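You operate a simulated robot arm through the tools that you are given. There is no shell and no other tool. Be economical: measure what you need, move in short steps, check, and stop when the job is done.

You are at the controls of a simulated robot arm. One attempt, no reset.

TASK
Calibrate the meter on the black tile, measure the green board and sort it by the gloss card.
Fine: long pass or hold tray; the meter goes back on its tile; leave the other boards.

It is judged by the outcome, as a careful person would: the job done as asked, and still so three seconds after it is handed in. It fails if anything else is knocked over, pushed out of place, dropped, spilled or broken.

THE ROBOT
A 7-joint arm with a two-finger parallel gripper, fixed in place. Base frame: the origin is at the foot of the arm, x ahead of it, y to its left, z up; the work surface is at about z = 0. Readings come in m, degrees, newtons and seconds.
With the tool pointing down near the work surface it reaches from about 0.22 to 0.58 m from the base axis. Its first joint turns from -66.0 to 66.0 degrees. Payload 2.5 kg.
Tool frame: the origin (TCP) lies between the finger pads and is the grasp point; the fingertips stand 0.023 m ahead of it; z points along the fingers, y is the line along which they close. Largest opening 0.094 m; finger width 0.038, thickness 0.01; the body of the gripper, 0.054 by 0.096 m, starts 0.039 m behind the TCP.
Orientation is that of the tool frame in the base frame, as a unit quaternion [x, y, z, w]. With the fingers straight down and closing along the base's y, the tool's x points along the base's -x, its y along +y and its z along -z.

THE INTERFACE
- The arm moves only by the tool drive_tool. Its argument "moves" is a list of rows, each an object of numbers (a shift or turn left out is 0, a gripper value left out holds the last): "jaw": the opening in per cent of the stroke, from 0 (shut) to 100 (fully open); "x", "y", "z": the shift along the tool's x, y, z in m; "wx", "wy", "wz": the turn, a rotation vector about the tool's x, y, z in degrees. In form: [{"jaw": .., "x": .., "y": .., "z": .., "wx": .., "wy": .., "wz": ..}, ...]. A call has 1 to 20 rows; each row shifts and turns the commanded pose from where the row before left it, along the tool's axes as they then stand. Each row takes 0.2 s and may step no farther than 0.05 m and 8.6 degrees from the row before; otherwise, or with a gripper value out of range, the whole call is refused. A pose out of reach is approached as far as the arm can. The call stops where the force on the tool passes 70 N (or 10 N more than at its start, if that is more) or the arm is blocked; 0.2 s more then pass. The fingers move at their own pace (about 0.108 m/s each) and stop on an object; they squeeze with about 37 N. The grip force told is the motor's: it shows also when the fingers shut on nothing. Time passes only in rows, and 0.2 s behind the last, so rows that do not move let the fingers close. The reply holds the time, the measured pose of the TCP, the force on the tool along the base axes, the opening and the grip force, in the units named above and with some noise, with the torque about the TCP (base axes, N m) and any sound that the robot's microphone picked up.
- Cameras (640 x 400 px; columns grow to the right, rows downward): "scene" is fixed at [0.1205, -0.4031, 0.5538]; the picture's right is [0.82, -0.57, 0.00], its down [-0.26, -0.38, -0.89] and it looks along [0.50, 0.73, -0.46] (base axes); focal length 261 px, centre (320, 200). "wrist" rides on the gripper at [0.086, 0.016, -0.074] in the tool frame; the picture's right is [-0.18, 0.98, 0.00], its down [-0.58, -0.11, -0.81] and it looks along [-0.79, -0.15, 0.59] (tool axes); focal length 243 px, centre (320, 200). There is no depth. A picture from a camera that has moved, and an enlarged one, comes with that camera's place and axes in the base frame and with its lens.
- grab_frame(camera): a new picture of that camera. The clock stands still meanwhile.
- zoom(camera, box): a new picture of the part [left, top, right, bottom] of that camera's present view, enlarged. The clock stands still meanwhile.
- hand_in(): hands the job in; it is judged then, once.

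Go step by step. Nothing tells you positions but the pictures and the camera data: compare them with the known pose of the tool, close in by small moves and look again before you grip or let go. The budget is 120 turns and 76 pictures, counting those below and the enlarged ones. Unless the task says otherwise, let go and move clear before handing in, and close with one line.

The tools are called after "Request:" as a command line: name --argument value ..., lists and objects as JSON in quotes. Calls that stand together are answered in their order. drive_tool: Moves the arm, as the interface text tells. Its arguments: {"type":"object","properties":{"moves":{"type":"array","items":{"type":"object","properties":{"jaw":{"type":"number"},"x":{"type":"number"},"y":{"type":"number"},"z":{"type":"number"},"wx":{"type":"number"},"wy":{"type":"number"},"wz":{"type":"number"}}}}},"required":["moves"]} The other tools are called the same way: grab_frame (camera) takes a picture; zoom (camera, box) takes an enlarged picture of a part of a camera's view; hand_in () hands the job in.

At the start:

```text
t: 0.0
eef_pos: [0.4397, -0.0527, 0.4113]
ee_rot: [0.0, 1.0, 0.0, 0.0]
wrist_force: [1.6, 0.6, 0.2]
ft_torque: [-0.02, 0.0, 0.0]
gripper_width: 0.0938
grasp_force: 0.1
```

scene: 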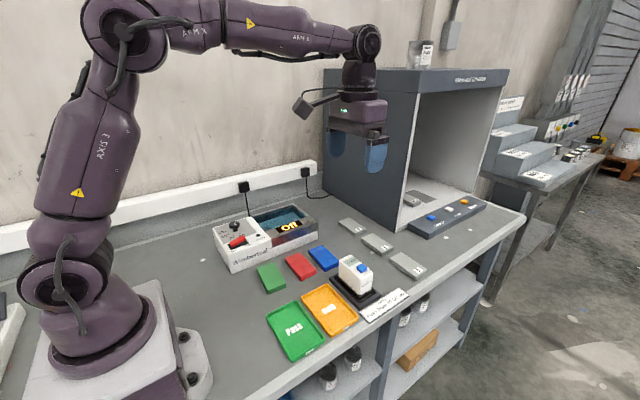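
wrist: 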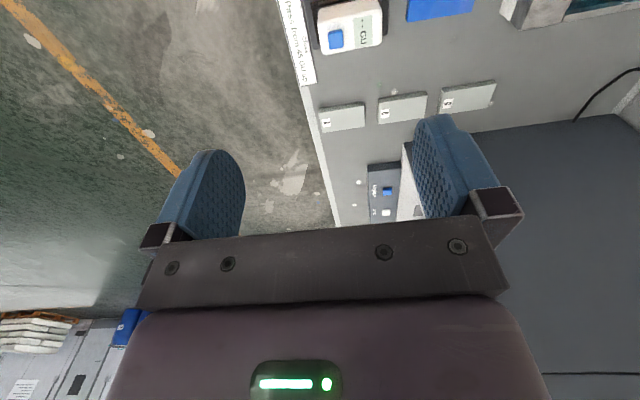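

I see a bench with three coloured boards, a meter on a black tile, pass and hold trays and a card. I'll zoom in to read the labels.

Request:
zoom --camera "scene" --box '[240, 220, 440, 360]'

Request:
zoom --camera "wrist" --box '[270, 0, 510, 150]'

Request:
zoom --camera "scene" --box '[200, 170, 360, 280]'

```text
2.86 times, centred on (340, 290) of scene
camera zoom: at [0.1205, -0.4031, 0.5538], right [0.82, -0.57, 0.0], down [-0.26, -0.38, -0.89], along [0.5, 0.73, -0.46], focal length 746 px, centre (263, -57)
```

zoom: 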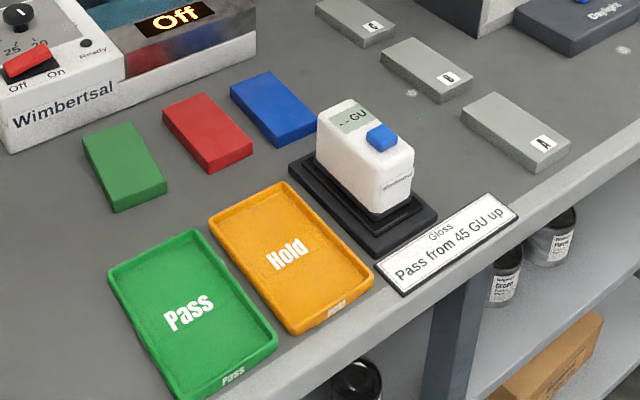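

```text
2.67 times, centred on (390, 75) of wrist
camera zoom: at [0.3528, -0.0378, 0.4864], right [0.18, 0.98, 0.0], down [0.58, -0.11, 0.81], along [0.79, -0.15, -0.59], focal length 647 px, centre (133, 533)
```

zoom: 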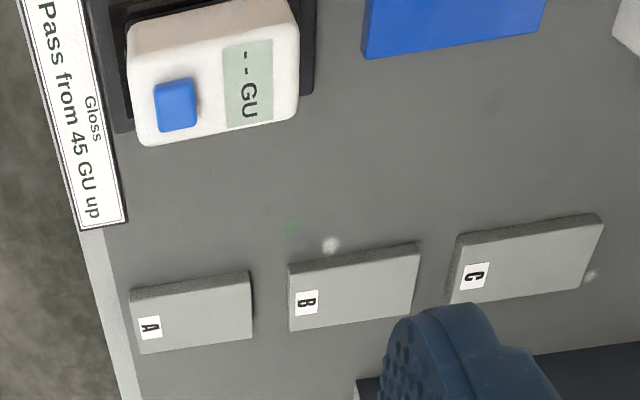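

```text
3.64 times, centred on (280, 225) of scene
camera zoom: at [0.1205, -0.4031, 0.5538], right [0.82, -0.57, 0.0], down [-0.26, -0.38, -0.89], along [0.5, 0.73, -0.46], focal length 949 px, centre (466, 109)
```

zoom: 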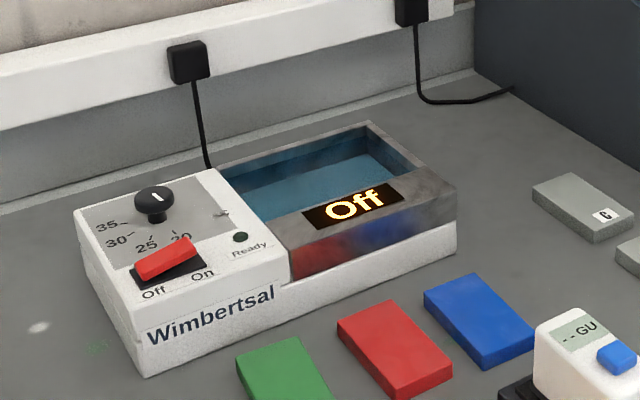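

The meter's button is at about (0.50, -0.04, 0.09), and the card says to pass from 45 GU up. I'll turn the tool 90° so it can close across the meter's narrow side, shut the fingers and look again.

Request:
drive_tool --moves '[{"jaw": 0, "wz": -8.182}, {"wz": -8.182}, {"wz": -8.182}, {"wz": -8.182}, {"wz": -8.182}, {"wz": -8.182}, {"wz": -8.182}, {"wz": -8.182}, {"wz": -8.182}, {"wz": -8.182}, {"wz": -8.18}, {"z": 0.05, "y": -0.03}, {"z": 0.05, "y": -0.025}, {"z": 0.05}, {"z": 0.03}, {}]'

Request:
grab_frame --camera "wrist"

Request:
grab_frame --camera "scene"

```text
refused: row 12 steps farther than a row can; nothing moved
```

```text
70 pictures are left
camera wrist: at [0.3528, -0.0378, 0.4864], right [0.18, 0.98, 0.0], down [0.58, -0.11, 0.81], along [0.79, -0.15, -0.59], focal length 243 px, centre (320, 200)
```

wrist: 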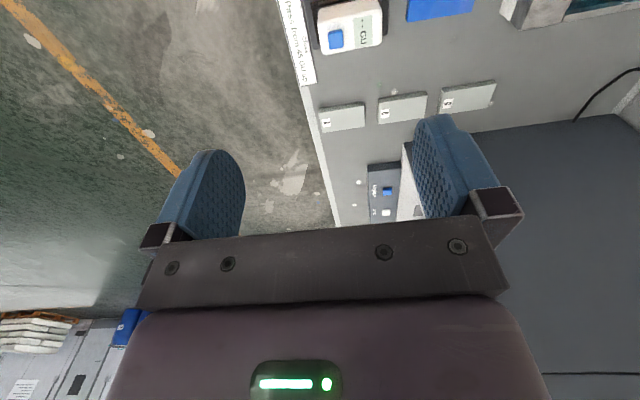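

```text
69 pictures are left
```

scene: 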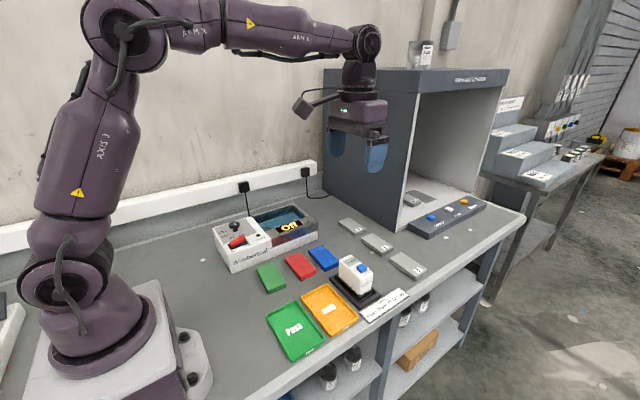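

The call was refused because one row stepped too far. I'll resend it with smaller steps.

Request:
drive_tool --moves '[{"jaw": 0, "wz": -8.182}, {"wz": -8.182}, {"wz": -8.182}, {"wz": -8.182}, {"wz": -8.182}, {"wz": -8.182}, {"wz": -8.182}, {"wz": -8.182}, {"wz": -8.182}, {"wz": -8.182}, {"wz": -8.18}, {"z": 0.04, "y": -0.028}, {"z": 0.04, "y": -0.027}, {"z": 0.04}, {"z": 0.04}, {}]'

Request:
grab_frame --camera "wrist"

Request:
grab_frame --camera "scene"

```text
t: 3.4
eef_pos: [0.4926, -0.0541, 0.2508]
ee_rot: [-0.707, 0.708, 0.0, 0.0]
wrist_force: [0.8, -0.3, 0.6]
ft_torque: [-0.03, -0.02, 0.03]
gripper_width: 0.0002
grasp_force: 37.2
```

```text
68 pictures are left
camera wrist: at [0.478, -0.141, 0.3264], right [-0.98, 0.19, 0.0], down [0.11, 0.58, 0.81], along [0.15, 0.79, -0.59], focal length 243 px, centre (320, 200)
```

wrist: 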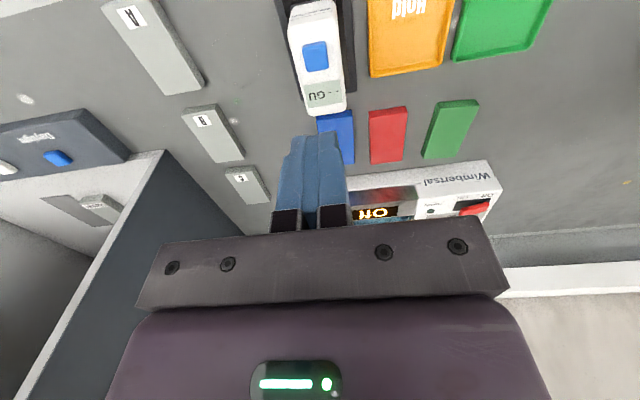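

```text
67 pictures are left
```

scene: 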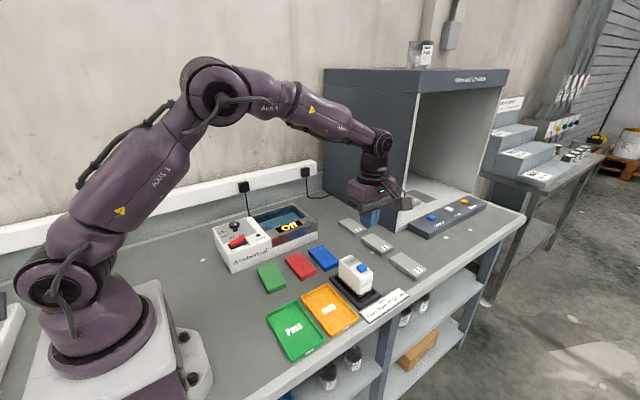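

The view is good and the button again comes out at about (0.50, -0.043). I'll zoom in to get the meter's tilt before pressing.

Request:
zoom --camera "wrist" --box '[240, 0, 400, 100]'

Request:
zoom --camera "wrist" --box '[360, 0, 560, 180]'

```text
4.00 times, centred on (320, 50) of wrist
camera zoom: at [0.478, -0.141, 0.3264], right [-0.98, 0.19, 0.0], down [0.11, 0.58, 0.81], along [0.15, 0.79, -0.59], focal length 970 px, centre (320, 800)
```

zoom: 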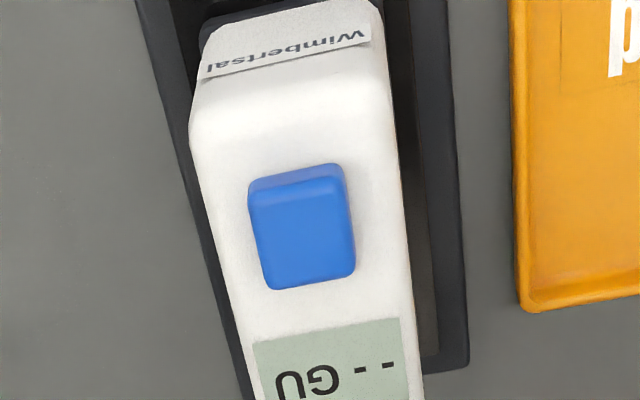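

```text
2.22 times, centred on (460, 90) of wrist
camera zoom: at [0.478, -0.141, 0.3264], right [-0.98, 0.19, 0.0], down [0.11, 0.58, 0.81], along [0.15, 0.79, -0.59], focal length 539 px, centre (9, 444)
```

zoom: 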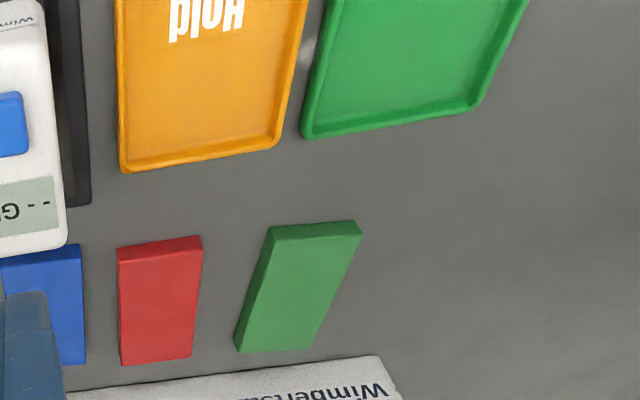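

The meter is nearly square to the axes, with its centre at x≈0.50. I'll move above the button and come down to about 1 cm over it.

Request:
drive_tool --moves '[{"y": -0.0075, "x": -0.012}, {"z": 0.04}, {"z": 0.04}, {"z": 0.038}, {}]'

Request:
grab_frame --camera "wrist"

Request:
zoom --camera "scene" --box '[300, 210, 420, 320]'

```text
t: 4.6
eef_pos: [0.5019, -0.0429, 0.1334]
ee_rot: [-0.707, 0.708, 0.0, 0.0]
wrist_force: [-0.6, -0.8, -0.4]
ft_torque: [0.02, -0.03, -0.01]
gripper_width: 0.0
grasp_force: 37.0
```

```text
64 pictures are left
camera wrist: at [0.4859, -0.1288, 0.2078], right [-0.98, 0.19, 0.0], down [0.11, 0.58, 0.81], along [0.15, 0.79, -0.59], focal length 243 px, centre (320, 200)
```

wrist: 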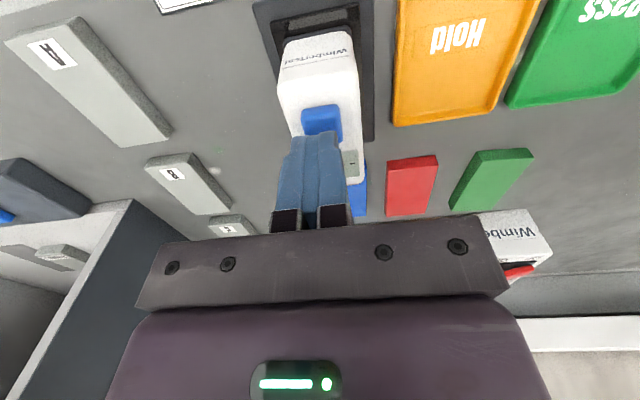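

```text
3.64 times, centred on (360, 265) of scene
camera zoom: at [0.1205, -0.4031, 0.5538], right [0.82, -0.57, 0.0], down [-0.26, -0.38, -0.89], along [0.5, 0.73, -0.46], focal length 949 px, centre (174, -36)
```

zoom: 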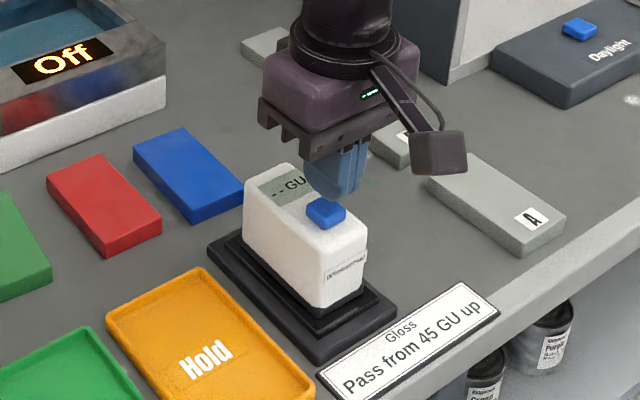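

The fingers are right over the button, which is about 1.5 cm below. I'll press down in small steps and watch the force.

Request:
drive_tool --moves '[{"z": 0.005}, {"z": 0.004}, {"z": 0.003}, {"z": 0.002}, {}]'

```text
t: 5.8
eef_pos: [0.5014, -0.0428, 0.1185]
ee_rot: [-0.707, 0.708, 0.0, 0.001]
wrist_force: [0.4, -0.2, 0.2]
ft_torque: [0.03, 0.0, 0.0]
gripper_width: 0.0002
grasp_force: 37.6
```

There's no contact yet at tip z≈0.095, so I'll keep going down.

Request:
drive_tool --moves '[{"z": 0.002}, {"z": 0.002}, {}]'

Request:
zoom --camera "scene" --box '[320, 230, 400, 290]'

```text
t: 6.6
eef_pos: [0.5009, -0.0424, 0.1159]
ee_rot: [-0.706, 0.708, 0.0, 0.0]
wrist_force: [1.2, 0.5, 2.2]
ft_torque: [0.0, -0.02, 0.0]
gripper_width: 0.0
grasp_force: 36.8
heard: click
```

```text
6.67 times, centred on (360, 260) of scene
camera zoom: at [0.1205, -0.4031, 0.5538], right [0.82, -0.57, 0.0], down [-0.26, -0.38, -0.89], along [0.5, 0.73, -0.46], focal length 1740 px, centre (53, -200)
```

zoom: 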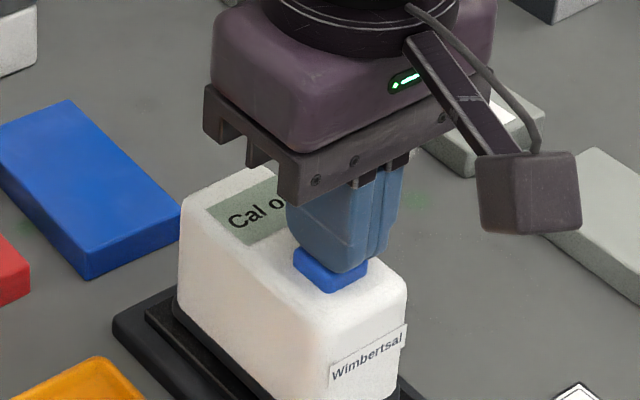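

I heard a click and the display shows "Cal o…", so calibration seems to have worked. I'll rise, open the fingers and centre over the meter.

Request:
drive_tool --moves '[{"z": -0.03}, {"z": -0.03, "jaw": 85}, {"x": -0.016, "y": 0.001}, {}, {}]'

Request:
grab_frame --camera "wrist"

Request:
zoom --camera "scene" --box '[310, 220, 410, 300]'

```text
t: 7.8
eef_pos: [0.5006, -0.0243, 0.1741]
ee_rot: [-0.707, 0.708, 0.0, 0.001]
wrist_force: [-0.1, 0.1, 0.1]
ft_torque: [0.01, -0.01, 0.0]
gripper_width: 0.0802
grasp_force: 0.1
```

```text
61 pictures are left
camera wrist: at [0.4852, -0.1111, 0.2494], right [-0.98, 0.19, 0.0], down [0.11, 0.58, 0.81], along [0.15, 0.79, -0.59], focal length 243 px, centre (320, 200)
```

wrist: 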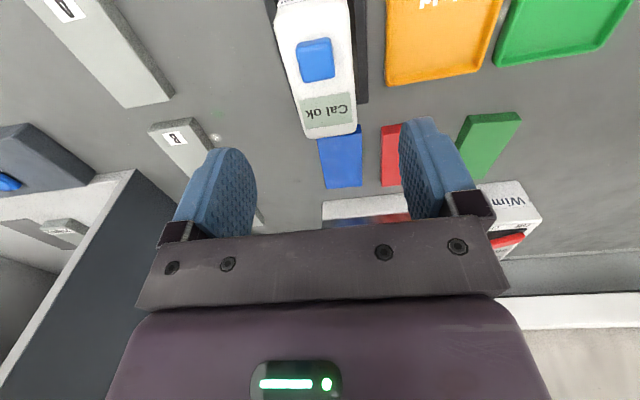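

```text
5.00 times, centred on (360, 260) of scene
camera zoom: at [0.1205, -0.4031, 0.5538], right [0.82, -0.57, 0.0], down [-0.26, -0.38, -0.89], along [0.5, 0.73, -0.46], focal length 1305 px, centre (120, -100)
```

zoom: 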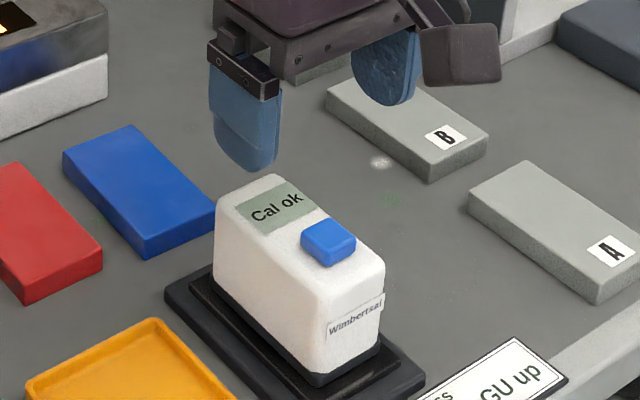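

The display reads "Cal ok". I'll turn about 2° to match the meter's tilt, come down around its upper body and grip it.

Request:
drive_tool --moves '[{"wz": 2, "z": 0.03}, {"z": 0.03}, {"z": 0.03}, {"z": 0.019}, {}]'

Request:
grab_frame --camera "wrist"

Request:
zoom --camera "scene" --box '[310, 220, 410, 300]'

```text
t: 9.0
eef_pos: [0.5012, -0.0263, 0.0661]
ee_rot: [-0.694, 0.72, 0.001, 0.0]
wrist_force: [0.6, -0.9, -0.1]
ft_torque: [0.0, -0.01, -0.01]
gripper_width: 0.0798
grasp_force: 0.0
```

```text
59 pictures are left
camera wrist: at [0.4821, -0.1113, 0.1409], right [-0.98, 0.22, 0.0], down [0.13, 0.58, 0.81], along [0.18, 0.79, -0.59], focal length 243 px, centre (320, 200)
```

wrist: 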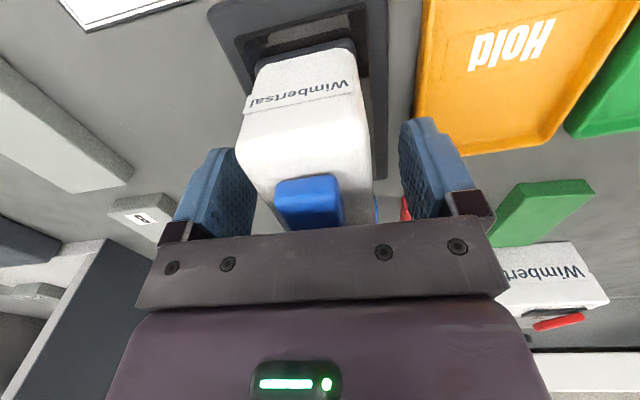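

```text
5.00 times, centred on (360, 260) of scene
camera zoom: at [0.1205, -0.4031, 0.5538], right [0.82, -0.57, 0.0], down [-0.26, -0.38, -0.89], along [0.5, 0.73, -0.46], focal length 1305 px, centre (120, -100)
```

zoom: 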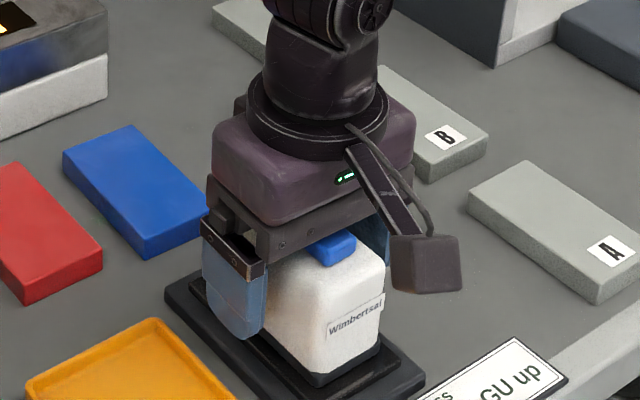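

The fingers straddle the meter evenly and the palm is clear of the button. I'll close and lift slightly.

Request:
drive_tool --moves '[{"jaw": 0}, {}, {}, {}]'

Request:
drive_tool --moves '[{"z": -0.01}, {"z": -0.03}, {"z": -0.04}, {"z": -0.04}, {}]'

Request:
grab_frame --camera "wrist"

Request:
grab_frame --camera "scene"

```text
t: 10.0
eef_pos: [0.5003, -0.0252, 0.0649]
ee_rot: [-0.694, 0.72, 0.001, -0.001]
wrist_force: [-0.5, 0.2, 0.7]
ft_torque: [0.02, 0.09, 0.04]
gripper_width: 0.0459
grasp_force: 37.2
```

```text
t: 11.2
eef_pos: [0.5026, -0.0249, 0.1863]
ee_rot: [-0.694, 0.72, 0.0, 0.0]
wrist_force: [0.1, 0.2, 0.3]
ft_torque: [-0.04, 0.0, 0.04]
gripper_width: 0.0001
grasp_force: 36.9
```

```text
57 pictures are left
camera wrist: at [0.4825, -0.1108, 0.2622], right [-0.98, 0.22, 0.0], down [0.13, 0.58, 0.81], along [0.18, 0.79, -0.59], focal length 243 px, centre (320, 200)
```

wrist: 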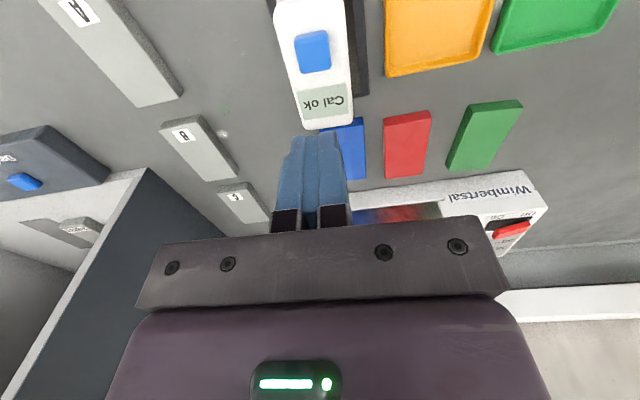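

```text
56 pictures are left
```

scene: 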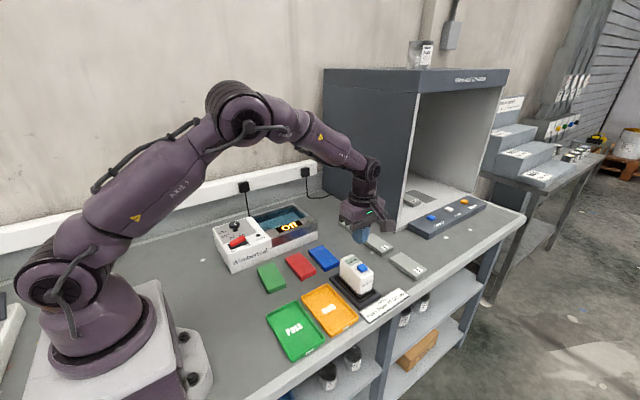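

The meter slipped out of the fingers and is still standing on its tile. I'll check that it hasn't shifted, then grip lower and lift more slowly.

Request:
zoom --camera "scene" --box '[310, 230, 410, 310]'

Request:
zoom --camera "wrist" --box '[240, 0, 400, 130]'

```text
5.00 times, centred on (360, 270) of scene
camera zoom: at [0.1205, -0.4031, 0.5538], right [0.82, -0.57, 0.0], down [-0.26, -0.38, -0.89], along [0.5, 0.73, -0.46], focal length 1305 px, centre (120, -150)
```

zoom: 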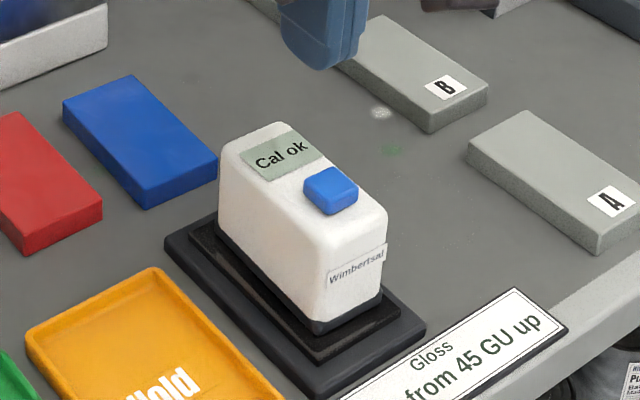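

```text
3.08 times, centred on (320, 65) of wrist
camera zoom: at [0.4825, -0.1108, 0.2622], right [-0.98, 0.22, 0.0], down [0.13, 0.58, 0.81], along [0.18, 0.79, -0.59], focal length 746 px, centre (320, 615)
```

zoom: 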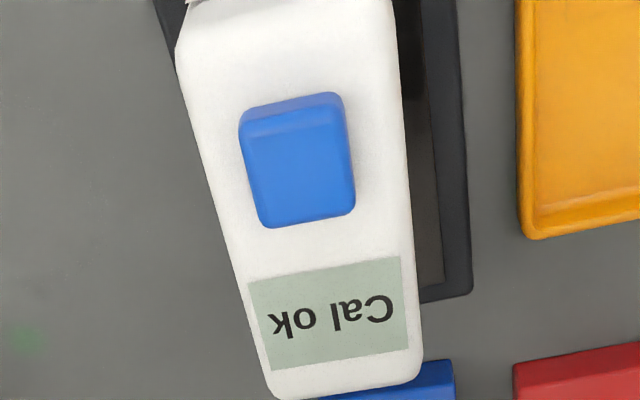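

The meter is still seated but looks moved 1–2 mm toward +x. I'll re-grip 5–6 mm lower and lift very slowly while watching the load.

Request:
drive_tool --moves '[{"jaw": 85, "y": -0.001}, {}, {"z": 0.04}, {"z": 0.04}, {"z": 0.03}, {"z": 0.016}, {}]'

Request:
grab_frame --camera "wrist"

Request:
zoom --camera "scene" --box '[310, 230, 410, 310]'

```text
t: 12.8
eef_pos: [0.4988, -0.0253, 0.0595]
ee_rot: [-0.694, 0.72, 0.0, 0.0]
wrist_force: [0.8, 0.9, -0.6]
ft_torque: [-0.01, 0.01, 0.01]
gripper_width: 0.0802
grasp_force: 0.0
```

```text
53 pictures are left
camera wrist: at [0.4809, -0.1116, 0.1342], right [-0.98, 0.22, 0.0], down [0.13, 0.58, 0.81], along [0.18, 0.79, -0.59], focal length 243 px, centre (320, 200)
```

wrist: 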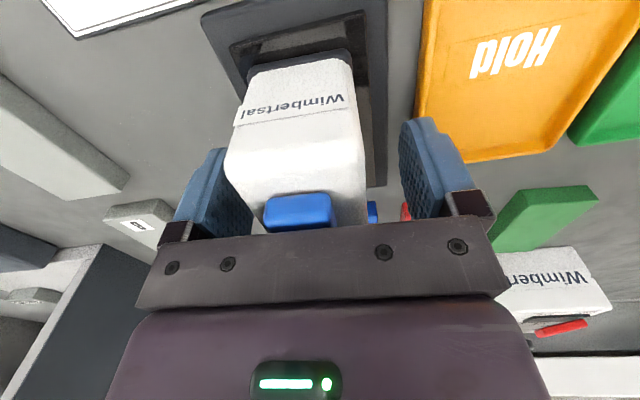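

```text
5.00 times, centred on (360, 270) of scene
camera zoom: at [0.1205, -0.4031, 0.5538], right [0.82, -0.57, 0.0], down [-0.26, -0.38, -0.89], along [0.5, 0.73, -0.46], focal length 1305 px, centre (120, -150)
```

zoom: 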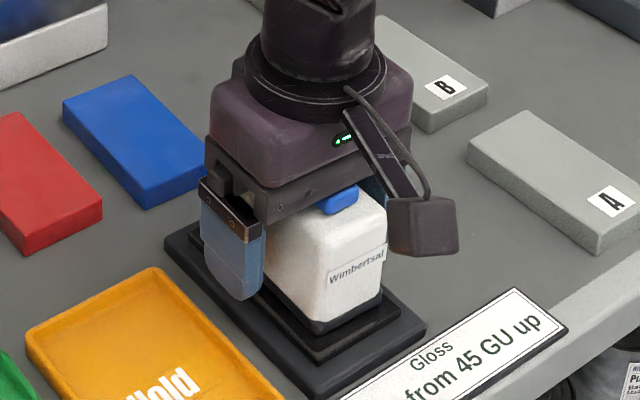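

The meter sits about 4 mm off-centre toward +x between the fingers. I'll centre on it, close, then lift slowly.

Request:
drive_tool --moves '[{"y": -0.004}, {}, {"jaw": 0}, {}, {}, {}, {"z": -0.002}, {"z": -0.002}, {"z": -0.002}, {}]'

Request:
zoom --camera "scene" --box '[310, 230, 410, 310]'

```text
t: 15.0
eef_pos: [0.5057, -0.0275, 0.0656]
ee_rot: [-0.694, 0.72, 0.0, 0.0]
wrist_force: [0.1, -0.5, -3.5]
ft_torque: [-0.01, 0.01, 0.0]
gripper_width: 0.0459
grasp_force: 36.9
```

```text
5.00 times, centred on (360, 270) of scene
camera zoom: at [0.1205, -0.4031, 0.5537], right [0.82, -0.57, 0.0], down [-0.26, -0.38, -0.89], along [0.5, 0.73, -0.46], focal length 1305 px, centre (120, -150)
```

zoom: 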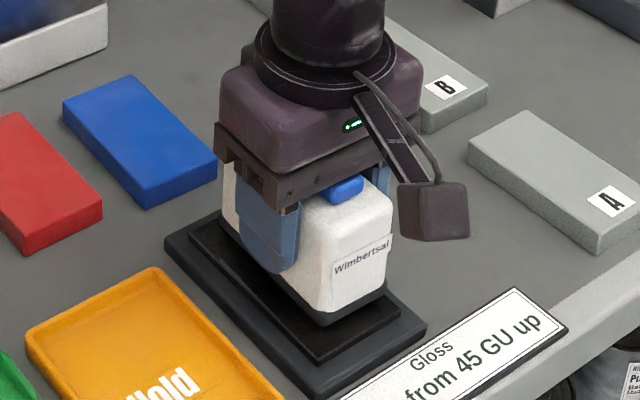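

The load is 3.5 N and the meter has come off the tile. I'll keep lifting gently.

Request:
drive_tool --moves '[{"z": -0.003}, {"z": -0.005}, {"z": -0.006}, {"z": -0.006}, {"z": -0.006}, {"z": -0.006}, {"z": -0.006}, {"z": -0.006}, {"z": -0.006}, {"z": -0.004}, {"z": -0.002}, {}]'

Request:
grab_frame --camera "wrist"

Request:
grab_frame --camera "scene"

```text
t: 17.6
eef_pos: [0.5052, -0.0265, 0.1217]
ee_rot: [-0.694, 0.72, 0.0, 0.0]
wrist_force: [-0.2, -0.1, -3.5]
ft_torque: [-0.03, 0.03, 0.01]
gripper_width: 0.0459
grasp_force: 36.8
```

```text
50 pictures are left
camera wrist: at [0.4865, -0.1121, 0.1973], right [-0.98, 0.22, 0.0], down [0.13, 0.58, 0.81], along [0.18, 0.79, -0.59], focal length 243 px, centre (320, 200)
```

wrist: 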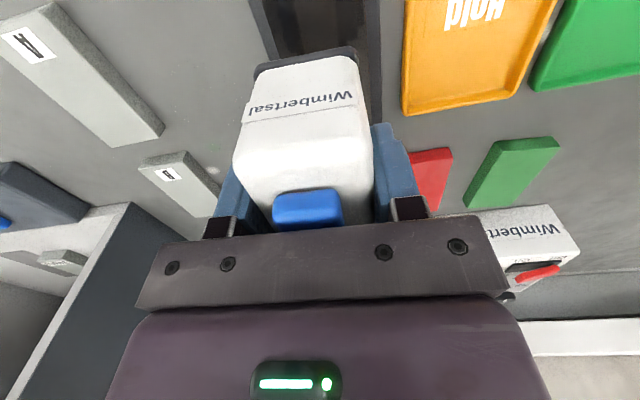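

```text
49 pictures are left
```

scene: 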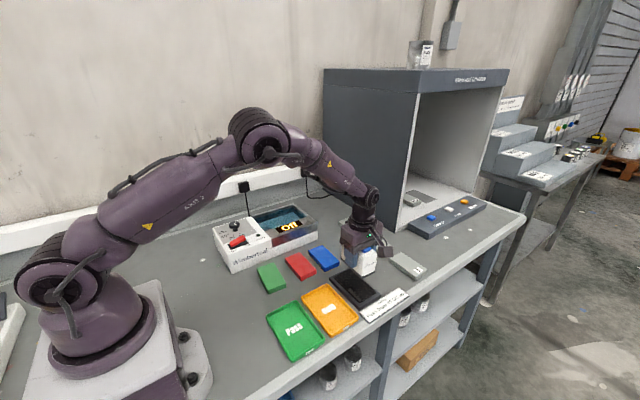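

The meter is held firmly at 3.5 N. I'll take close views of the bare tile and the green board to get exact positions.

Request:
zoom --camera "scene" --box '[310, 250, 410, 320]'

Request:
zoom --camera "scene" --box '[240, 240, 340, 310]'

Request:
zoom --camera "wrist" --box '[400, 100, 600, 240]'

```text
5.71 times, centred on (360, 285) of scene
camera zoom: at [0.1205, -0.4031, 0.5537], right [0.82, -0.57, 0.0], down [-0.26, -0.38, -0.89], along [0.5, 0.73, -0.46], focal length 1492 px, centre (91, -286)
```

zoom: 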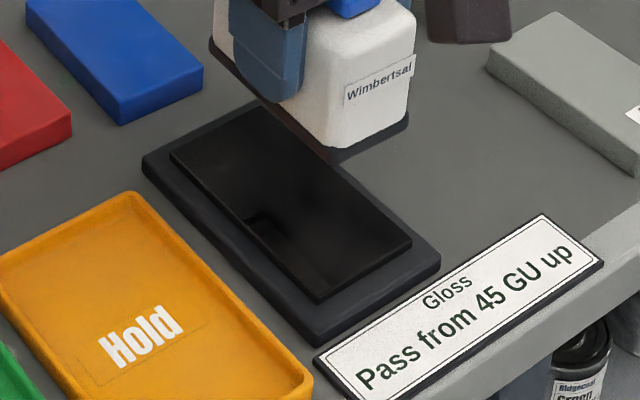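

```text
5.71 times, centred on (290, 275) of scene
camera zoom: at [0.1205, -0.4031, 0.5537], right [0.82, -0.57, 0.0], down [-0.26, -0.38, -0.89], along [0.5, 0.73, -0.46], focal length 1492 px, centre (491, -229)
```

zoom: 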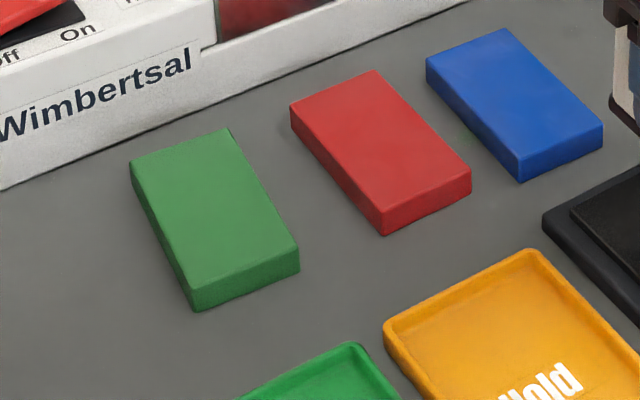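

```text
2.86 times, centred on (500, 170) of wrist
camera zoom: at [0.4865, -0.1121, 0.1973], right [-0.98, 0.22, 0.0], down [0.13, 0.58, 0.81], along [0.18, 0.79, -0.59], focal length 693 px, centre (-194, 286)
```

zoom: 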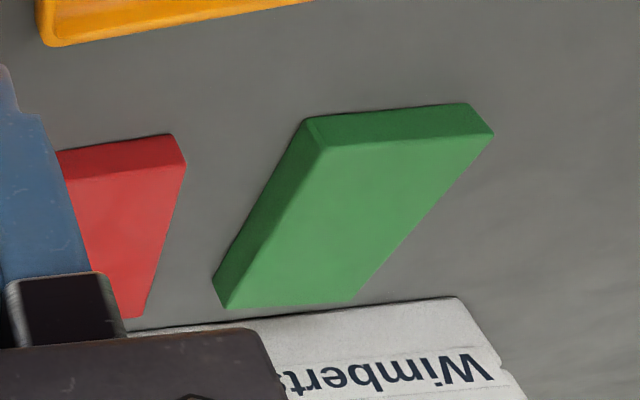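

From both cameras, the green board's centre is about (0.324, 0.143), its top is at z≈0.015, and it is turned about 5.6° clockwise. I'll carry the meter there gently and turn it to match.

Request:
drive_tool --moves '[{"x": -0.005, "y": 0.006}, {"x": -0.012, "y": 0.014}, {"x": -0.016, "y": 0.0185}, {"x": -0.016, "y": 0.0185}, {"x": -0.016, "y": 0.0185}, {"x": -0.016, "y": 0.0185}, {"x": -0.016, "y": 0.0185}, {"x": -0.016, "y": 0.0185}, {"x": -0.016, "y": 0.0185}, {"x": -0.016, "y": 0.0185}, {"x": -0.0116, "y": 0.0133}, {"x": -0.005, "y": 0.006}, {"wz": 1.8}, {"wz": 1.8}, {}, {}]'

Request:
grab_frame --camera "wrist"

Request:
zoom --camera "scene" --box '[220, 190, 360, 300]'

```text
t: 21.0
eef_pos: [0.3251, 0.1419, 0.1209]
ee_rot: [-0.671, 0.742, -0.001, 0.0]
wrist_force: [0.2, -0.3, -3.7]
ft_torque: [-0.01, 0.0, -0.01]
gripper_width: 0.0461
grasp_force: 36.9
```

```text
45 pictures are left
camera wrist: at [0.3004, 0.0577, 0.197], right [-0.96, 0.28, 0.0], down [0.17, 0.57, 0.81], along [0.23, 0.77, -0.59], focal length 243 px, centre (320, 200)
```

wrist: 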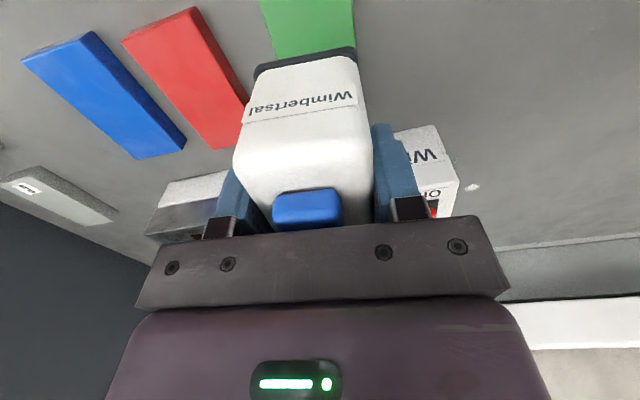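

```text
3.64 times, centred on (290, 245) of scene
camera zoom: at [0.1205, -0.4031, 0.5538], right [0.82, -0.57, 0.0], down [-0.26, -0.38, -0.89], along [0.5, 0.73, -0.46], focal length 949 px, centre (429, 36)
```

zoom: 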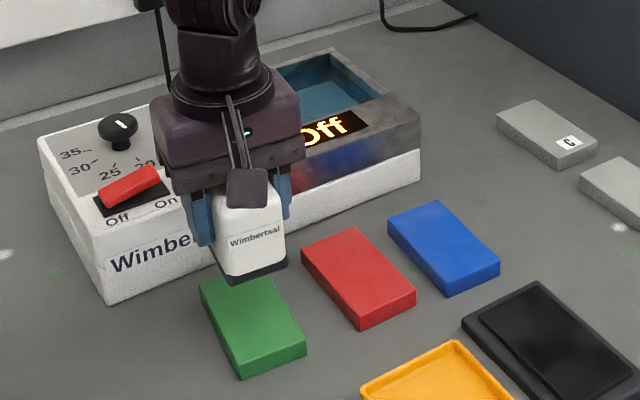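

The meter is above the green board. I'll lower it most of the way and check the alignment.

Request:
drive_tool --moves '[{"z": 0.006}, {"z": 0.01}, {"z": 0.01}, {"z": 0.01}, {"z": 0.004}, {}]'

Request:
zoom --camera "wrist" --box '[200, 0, 440, 150]'

Request:
zoom --camera "scene" --box '[240, 220, 330, 300]'

```text
t: 22.4
eef_pos: [0.3234, 0.1425, 0.0815]
ee_rot: [-0.671, 0.741, 0.0, 0.0]
wrist_force: [0.1, 1.0, -3.7]
ft_torque: [-0.02, 0.01, -0.01]
gripper_width: 0.0457
grasp_force: 37.2
```

```text
2.67 times, centred on (320, 75) of wrist
camera zoom: at [0.3001, 0.0576, 0.1567], right [-0.96, 0.28, 0.0], down [0.17, 0.57, 0.81], along [0.23, 0.77, -0.59], focal length 647 px, centre (320, 533)
```

zoom: 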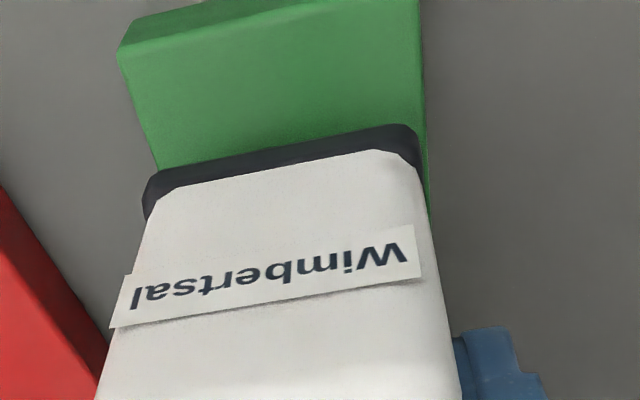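

```text
5.00 times, centred on (285, 260) of scene
camera zoom: at [0.1205, -0.4031, 0.5538], right [0.82, -0.57, 0.0], down [-0.26, -0.38, -0.89], along [0.5, 0.73, -0.46], focal length 1305 px, centre (495, -100)
```

zoom: 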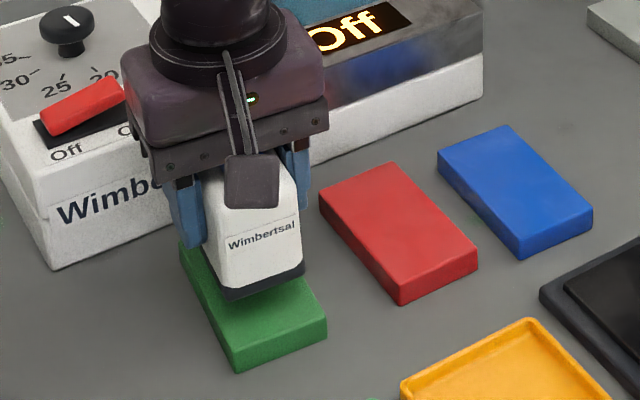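

It is aligned across the board, but the meter sits 3 mm or so too far toward +y. I'll shift it -y and lower in small steps until it touches.

Request:
drive_tool --moves '[{"x": 0.003}, {"z": 0.004}, {"z": 0.004}, {"z": 0.004}, {"z": 0.002}, {}]'

Request:
zoom --camera "wrist" --box '[200, 0, 440, 150]'

Request:
zoom --camera "scene" --box '[250, 240, 320, 300]'

```text
t: 23.8
eef_pos: [0.3236, 0.1388, 0.0675]
ee_rot: [-0.672, 0.741, 0.0, 0.0]
wrist_force: [0.0, -0.6, -3.5]
ft_torque: [-0.01, 0.02, -0.01]
gripper_width: 0.046
grasp_force: 37.2
```

```text
2.67 times, centred on (320, 75) of wrist
camera zoom: at [0.2994, 0.0544, 0.1429], right [-0.96, 0.28, 0.0], down [0.17, 0.57, 0.81], along [0.23, 0.77, -0.59], focal length 647 px, centre (320, 533)
```

zoom: 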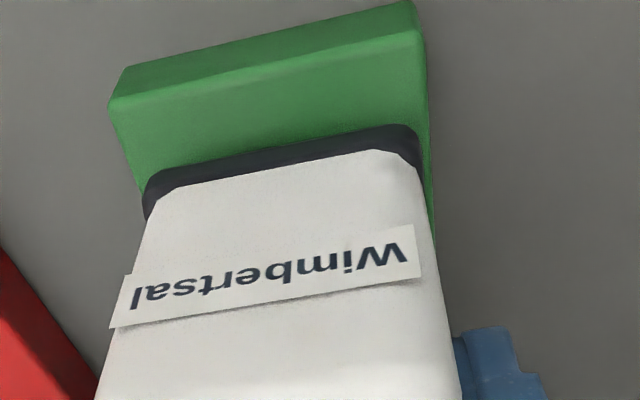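

```text
6.67 times, centred on (285, 270) of scene
camera zoom: at [0.1205, -0.4031, 0.5538], right [0.82, -0.57, 0.0], down [-0.26, -0.38, -0.89], along [0.5, 0.73, -0.46], focal length 1740 px, centre (553, -267)
```

zoom: 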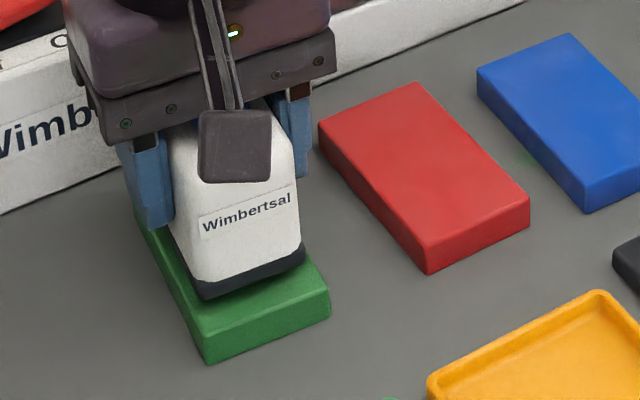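

It's still hovering and the load is unchanged. I'll keep lowering.

Request:
drive_tool --moves '[{"z": 0.002}, {"z": 0.002}, {}]'

Request:
drive_tool --moves '[{"z": 0.0015}, {}]'

```text
t: 24.6
eef_pos: [0.3243, 0.1381, 0.0646]
ee_rot: [-0.672, 0.741, 0.0, 0.0]
wrist_force: [-1.2, 0.2, -2.8]
ft_torque: [0.0, 0.0, 0.0]
gripper_width: 0.0461
grasp_force: 36.8
```

```text
t: 25.2
eef_pos: [0.3247, 0.1393, 0.063]
ee_rot: [-0.671, 0.741, 0.0, 0.0]
wrist_force: [0.7, 0.1, -4.5]
ft_torque: [-0.03, -0.03, 0.04]
gripper_width: 0.0457
grasp_force: 37.0
```

Request:
drive_tool --moves '[{"z": 0.0015}, {}]'

Request:
drive_tool --moves '[{"z": 0.0015}, {}]'

Request:
zoom --camera "scene" --box '[250, 240, 320, 300]'

```text
t: 25.8
eef_pos: [0.3235, 0.1388, 0.0611]
ee_rot: [-0.671, 0.742, 0.0, 0.0]
wrist_force: [-0.2, -0.1, -4.4]
ft_torque: [-0.01, -0.01, 0.03]
gripper_width: 0.046
grasp_force: 36.2
```

```text
t: 26.4
eef_pos: [0.323, 0.1386, 0.0604]
ee_rot: [-0.672, 0.741, 0.0, 0.0]
wrist_force: [-4.1, -1.4, 9.9]
ft_torque: [0.19, 0.15, 0.02]
gripper_width: 0.0459
grasp_force: 37.3
```

```text
6.67 times, centred on (285, 270) of scene
camera zoom: at [0.1205, -0.4031, 0.5538], right [0.82, -0.57, 0.0], down [-0.26, -0.38, -0.89], along [0.5, 0.73, -0.46], focal length 1740 px, centre (553, -267)
```

zoom: 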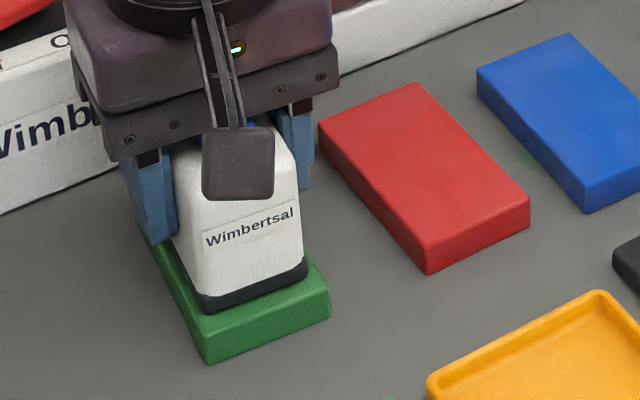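

It touches the board, but the near margin is about 11 mm, so it's still a little far toward +y. I'll lift 3 mm, shift 4 mm toward -y and set it down again.

Request:
drive_tool --moves '[{"z": -0.002}, {"z": -0.0025}, {"x": 0.002}, {"x": 0.002}, {"z": 0.0015}, {"z": 0.0015}, {"z": 0.001}, {}]'

Request:
zoom --camera "scene" --box '[250, 240, 320, 300]'

Request:
zoom --camera "wrist" --box '[200, 0, 440, 150]'

```text
t: 28.2
eef_pos: [0.323, 0.1347, 0.0599]
ee_rot: [-0.671, 0.741, 0.001, 0.0]
wrist_force: [-2.0, -1.2, 4.9]
ft_torque: [0.07, 0.13, 0.01]
gripper_width: 0.0457
grasp_force: 36.9
```

```text
6.67 times, centred on (285, 270) of scene
camera zoom: at [0.1205, -0.4031, 0.5538], right [0.82, -0.57, 0.0], down [-0.26, -0.38, -0.89], along [0.5, 0.73, -0.46], focal length 1740 px, centre (553, -267)
```

zoom: 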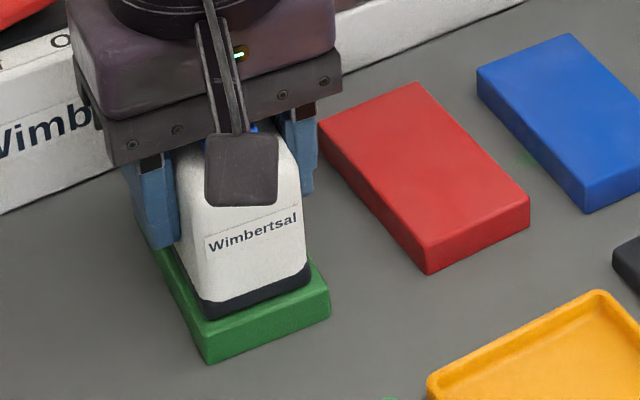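

```text
2.67 times, centred on (320, 75) of wrist
camera zoom: at [0.2995, 0.0507, 0.1351], right [-0.96, 0.28, 0.0], down [0.17, 0.57, 0.81], along [0.23, 0.77, -0.59], focal length 647 px, centre (320, 533)
```

zoom: 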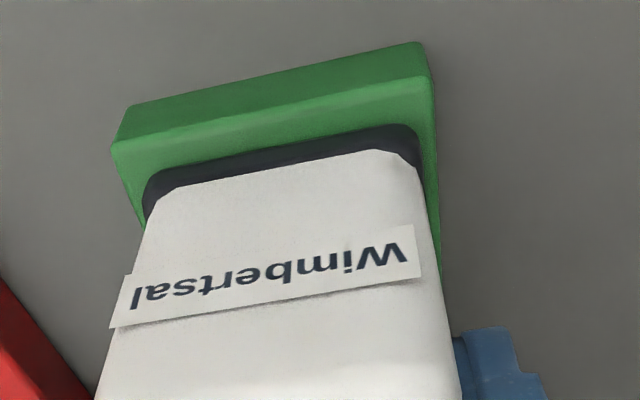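

The meter is well centred on the green board. I'll release it, rise, close the fingers and move over the button.

Request:
drive_tool --moves '[{"jaw": 80}, {}, {"z": -0.03}, {"z": -0.03}, {"z": -0.02}, {"jaw": 0, "x": 0.0155}, {}, {}]'

Request:
grab_frame --camera "wrist"

Request:
zoom --camera "scene" --box '[240, 220, 330, 300]'

```text
t: 30.0
eef_pos: [0.3221, 0.1199, 0.1394]
ee_rot: [-0.671, 0.742, 0.0, 0.0]
wrist_force: [0.8, -0.5, 0.3]
ft_torque: [0.0, 0.01, -0.02]
gripper_width: 0.0
grasp_force: 37.4
```

```text
36 pictures are left
camera wrist: at [0.2978, 0.035, 0.2155], right [-0.96, 0.28, 0.0], down [0.17, 0.57, 0.81], along [0.23, 0.77, -0.59], focal length 243 px, centre (320, 200)
```

wrist: 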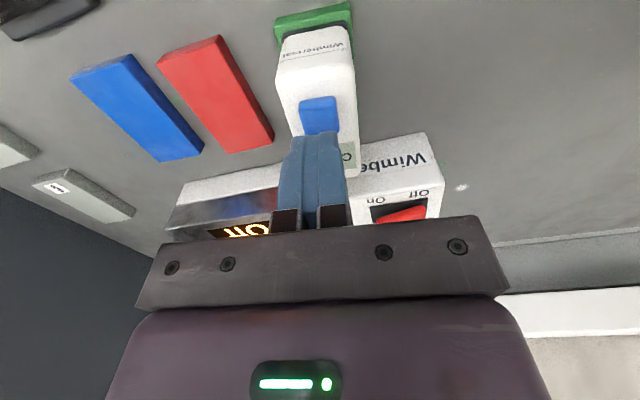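

```text
5.00 times, centred on (285, 260) of scene
camera zoom: at [0.1205, -0.4031, 0.5538], right [0.82, -0.57, 0.0], down [-0.26, -0.38, -0.89], along [0.5, 0.73, -0.46], focal length 1305 px, centre (495, -100)
```

zoom: 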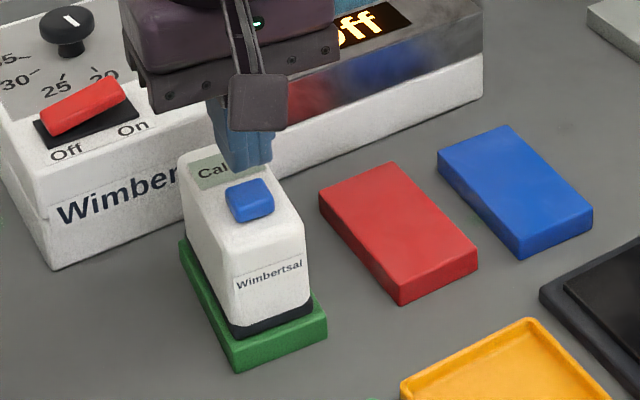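

The button is just below the fingertips, in the same relative pose as before. I'll nudge 3 mm toward -y and press.

Request:
drive_tool --moves '[{"x": 0.003}, {"z": 0.006}, {"z": 0.006}, {"z": 0.004}, {"z": 0.003}, {"z": 0.002}, {}]'

```text
t: 31.6
eef_pos: [0.3223, 0.1162, 0.1186]
ee_rot: [-0.671, 0.742, 0.0, 0.0]
wrist_force: [-0.8, 0.0, 0.6]
ft_torque: [0.0, -0.03, -0.02]
gripper_width: 0.0001
grasp_force: 37.2
```

Request:
drive_tool --moves '[{"z": 0.002}, {"z": 0.001}, {}]'

Request:
zoom --camera "scene" --box '[255, 225, 325, 285]'

```text
t: 32.4
eef_pos: [0.3212, 0.1171, 0.1156]
ee_rot: [-0.671, 0.741, 0.0, 0.0]
wrist_force: [0.4, -0.6, 1.2]
ft_torque: [-0.01, 0.02, 0.0]
gripper_width: 0.0002
grasp_force: 37.3
```

```text
6.67 times, centred on (290, 255) of scene
camera zoom: at [0.1205, -0.4031, 0.5538], right [0.82, -0.57, 0.0], down [-0.26, -0.38, -0.89], along [0.5, 0.73, -0.46], focal length 1740 px, centre (520, -167)
```

zoom: 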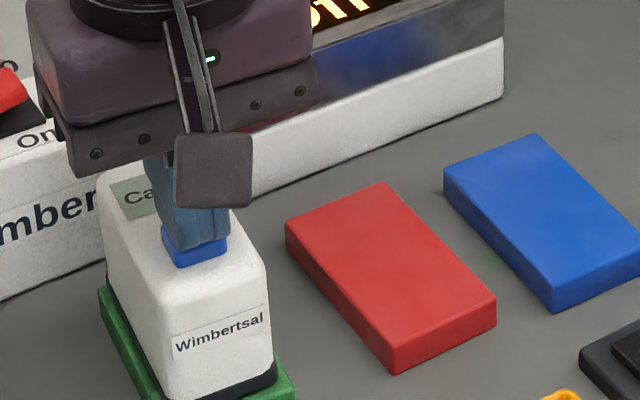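

It's in contact but there's been no click, and the display still shows "Cal". I'll press 1 mm at a time.

Request:
drive_tool --moves '[{"z": 0.001}, {}]'

```text
t: 33.0
eef_pos: [0.3215, 0.1175, 0.1156]
ee_rot: [-0.671, 0.741, -0.001, 0.0]
wrist_force: [-0.9, 0.0, 1.4]
ft_torque: [0.03, 0.03, 0.02]
gripper_width: 0.0002
grasp_force: 37.5
heard: click
```

It clicked. I'll rise and read the display.

Request:
drive_tool --moves '[{"z": -0.02}, {"z": -0.03}, {"z": -0.02}, {"x": 0.015}, {}]'

Request:
zoom --camera "wrist" --box '[220, 0, 420, 140]'

Request:
zoom --camera "scene" --box '[250, 230, 320, 300]'

```text
t: 34.2
eef_pos: [0.3195, 0.1023, 0.1862]
ee_rot: [-0.672, 0.74, 0.0, 0.0]
wrist_force: [-0.1, -0.2, 0.2]
ft_torque: [0.03, -0.01, 0.01]
gripper_width: 0.0
grasp_force: 37.7
```

```text
2.86 times, centred on (320, 70) of wrist
camera zoom: at [0.2958, 0.0169, 0.2606], right [-0.96, 0.28, 0.0], down [0.17, 0.57, 0.81], along [0.23, 0.77, -0.59], focal length 693 px, centre (320, 571)
```

zoom: 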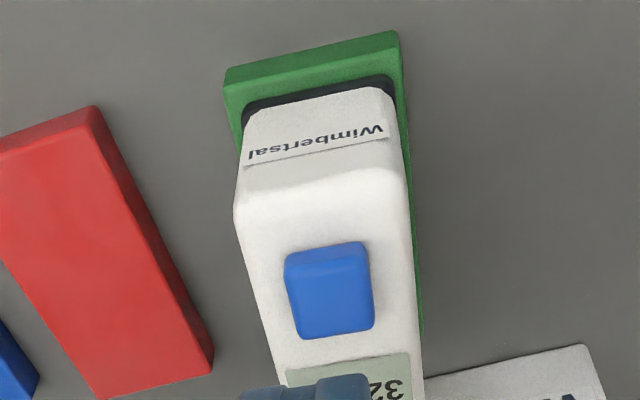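

```text
5.71 times, centred on (285, 265) of scene
camera zoom: at [0.1205, -0.4031, 0.5538], right [0.82, -0.57, 0.0], down [-0.26, -0.38, -0.89], along [0.5, 0.73, -0.46], focal length 1492 px, centre (520, -171)
```

zoom: 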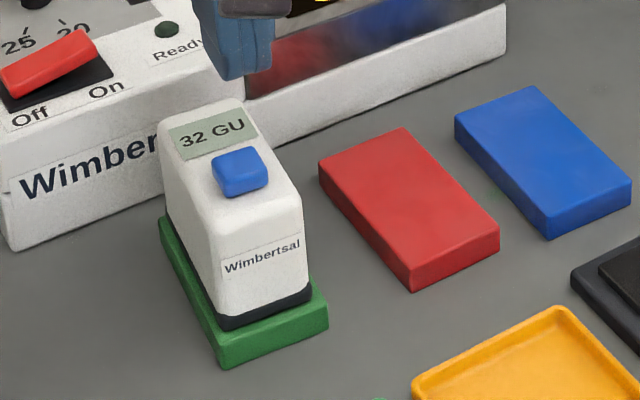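

It reads 32 GU, which is below 45, so the green board goes in Hold. First I'll go back to the release pose around the meter and grip it again.

Request:
drive_tool --moves '[{"jaw": 80, "x": -0.0335}, {}, {"z": 0.04}, {"z": 0.04}, {"z": 0.03}, {"z": 0.0135}, {}, {"jaw": 0}, {}, {}, {}]'

Request:
zoom --camera "scene" --box '[250, 230, 320, 300]'

```text
t: 36.6
eef_pos: [0.3238, 0.1352, 0.0612]
ee_rot: [-0.671, 0.742, 0.0, 0.001]
wrist_force: [0.0, 0.5, 0.2]
ft_torque: [0.02, 0.0, 0.0]
gripper_width: 0.0461
grasp_force: 37.1
```

```text
5.71 times, centred on (285, 265) of scene
camera zoom: at [0.1205, -0.4031, 0.5538], right [0.82, -0.57, 0.0], down [-0.26, -0.38, -0.89], along [0.5, 0.73, -0.46], focal length 1492 px, centre (520, -171)
```

zoom: 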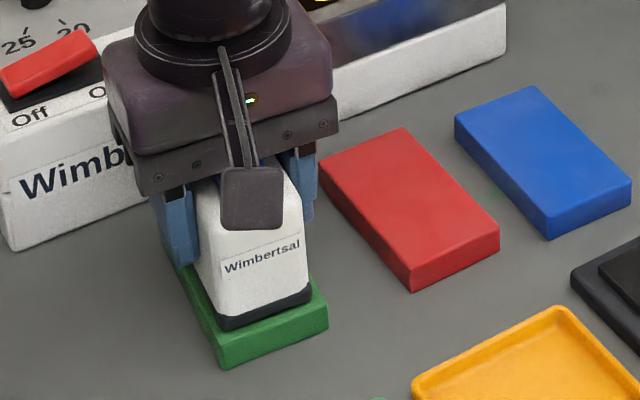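

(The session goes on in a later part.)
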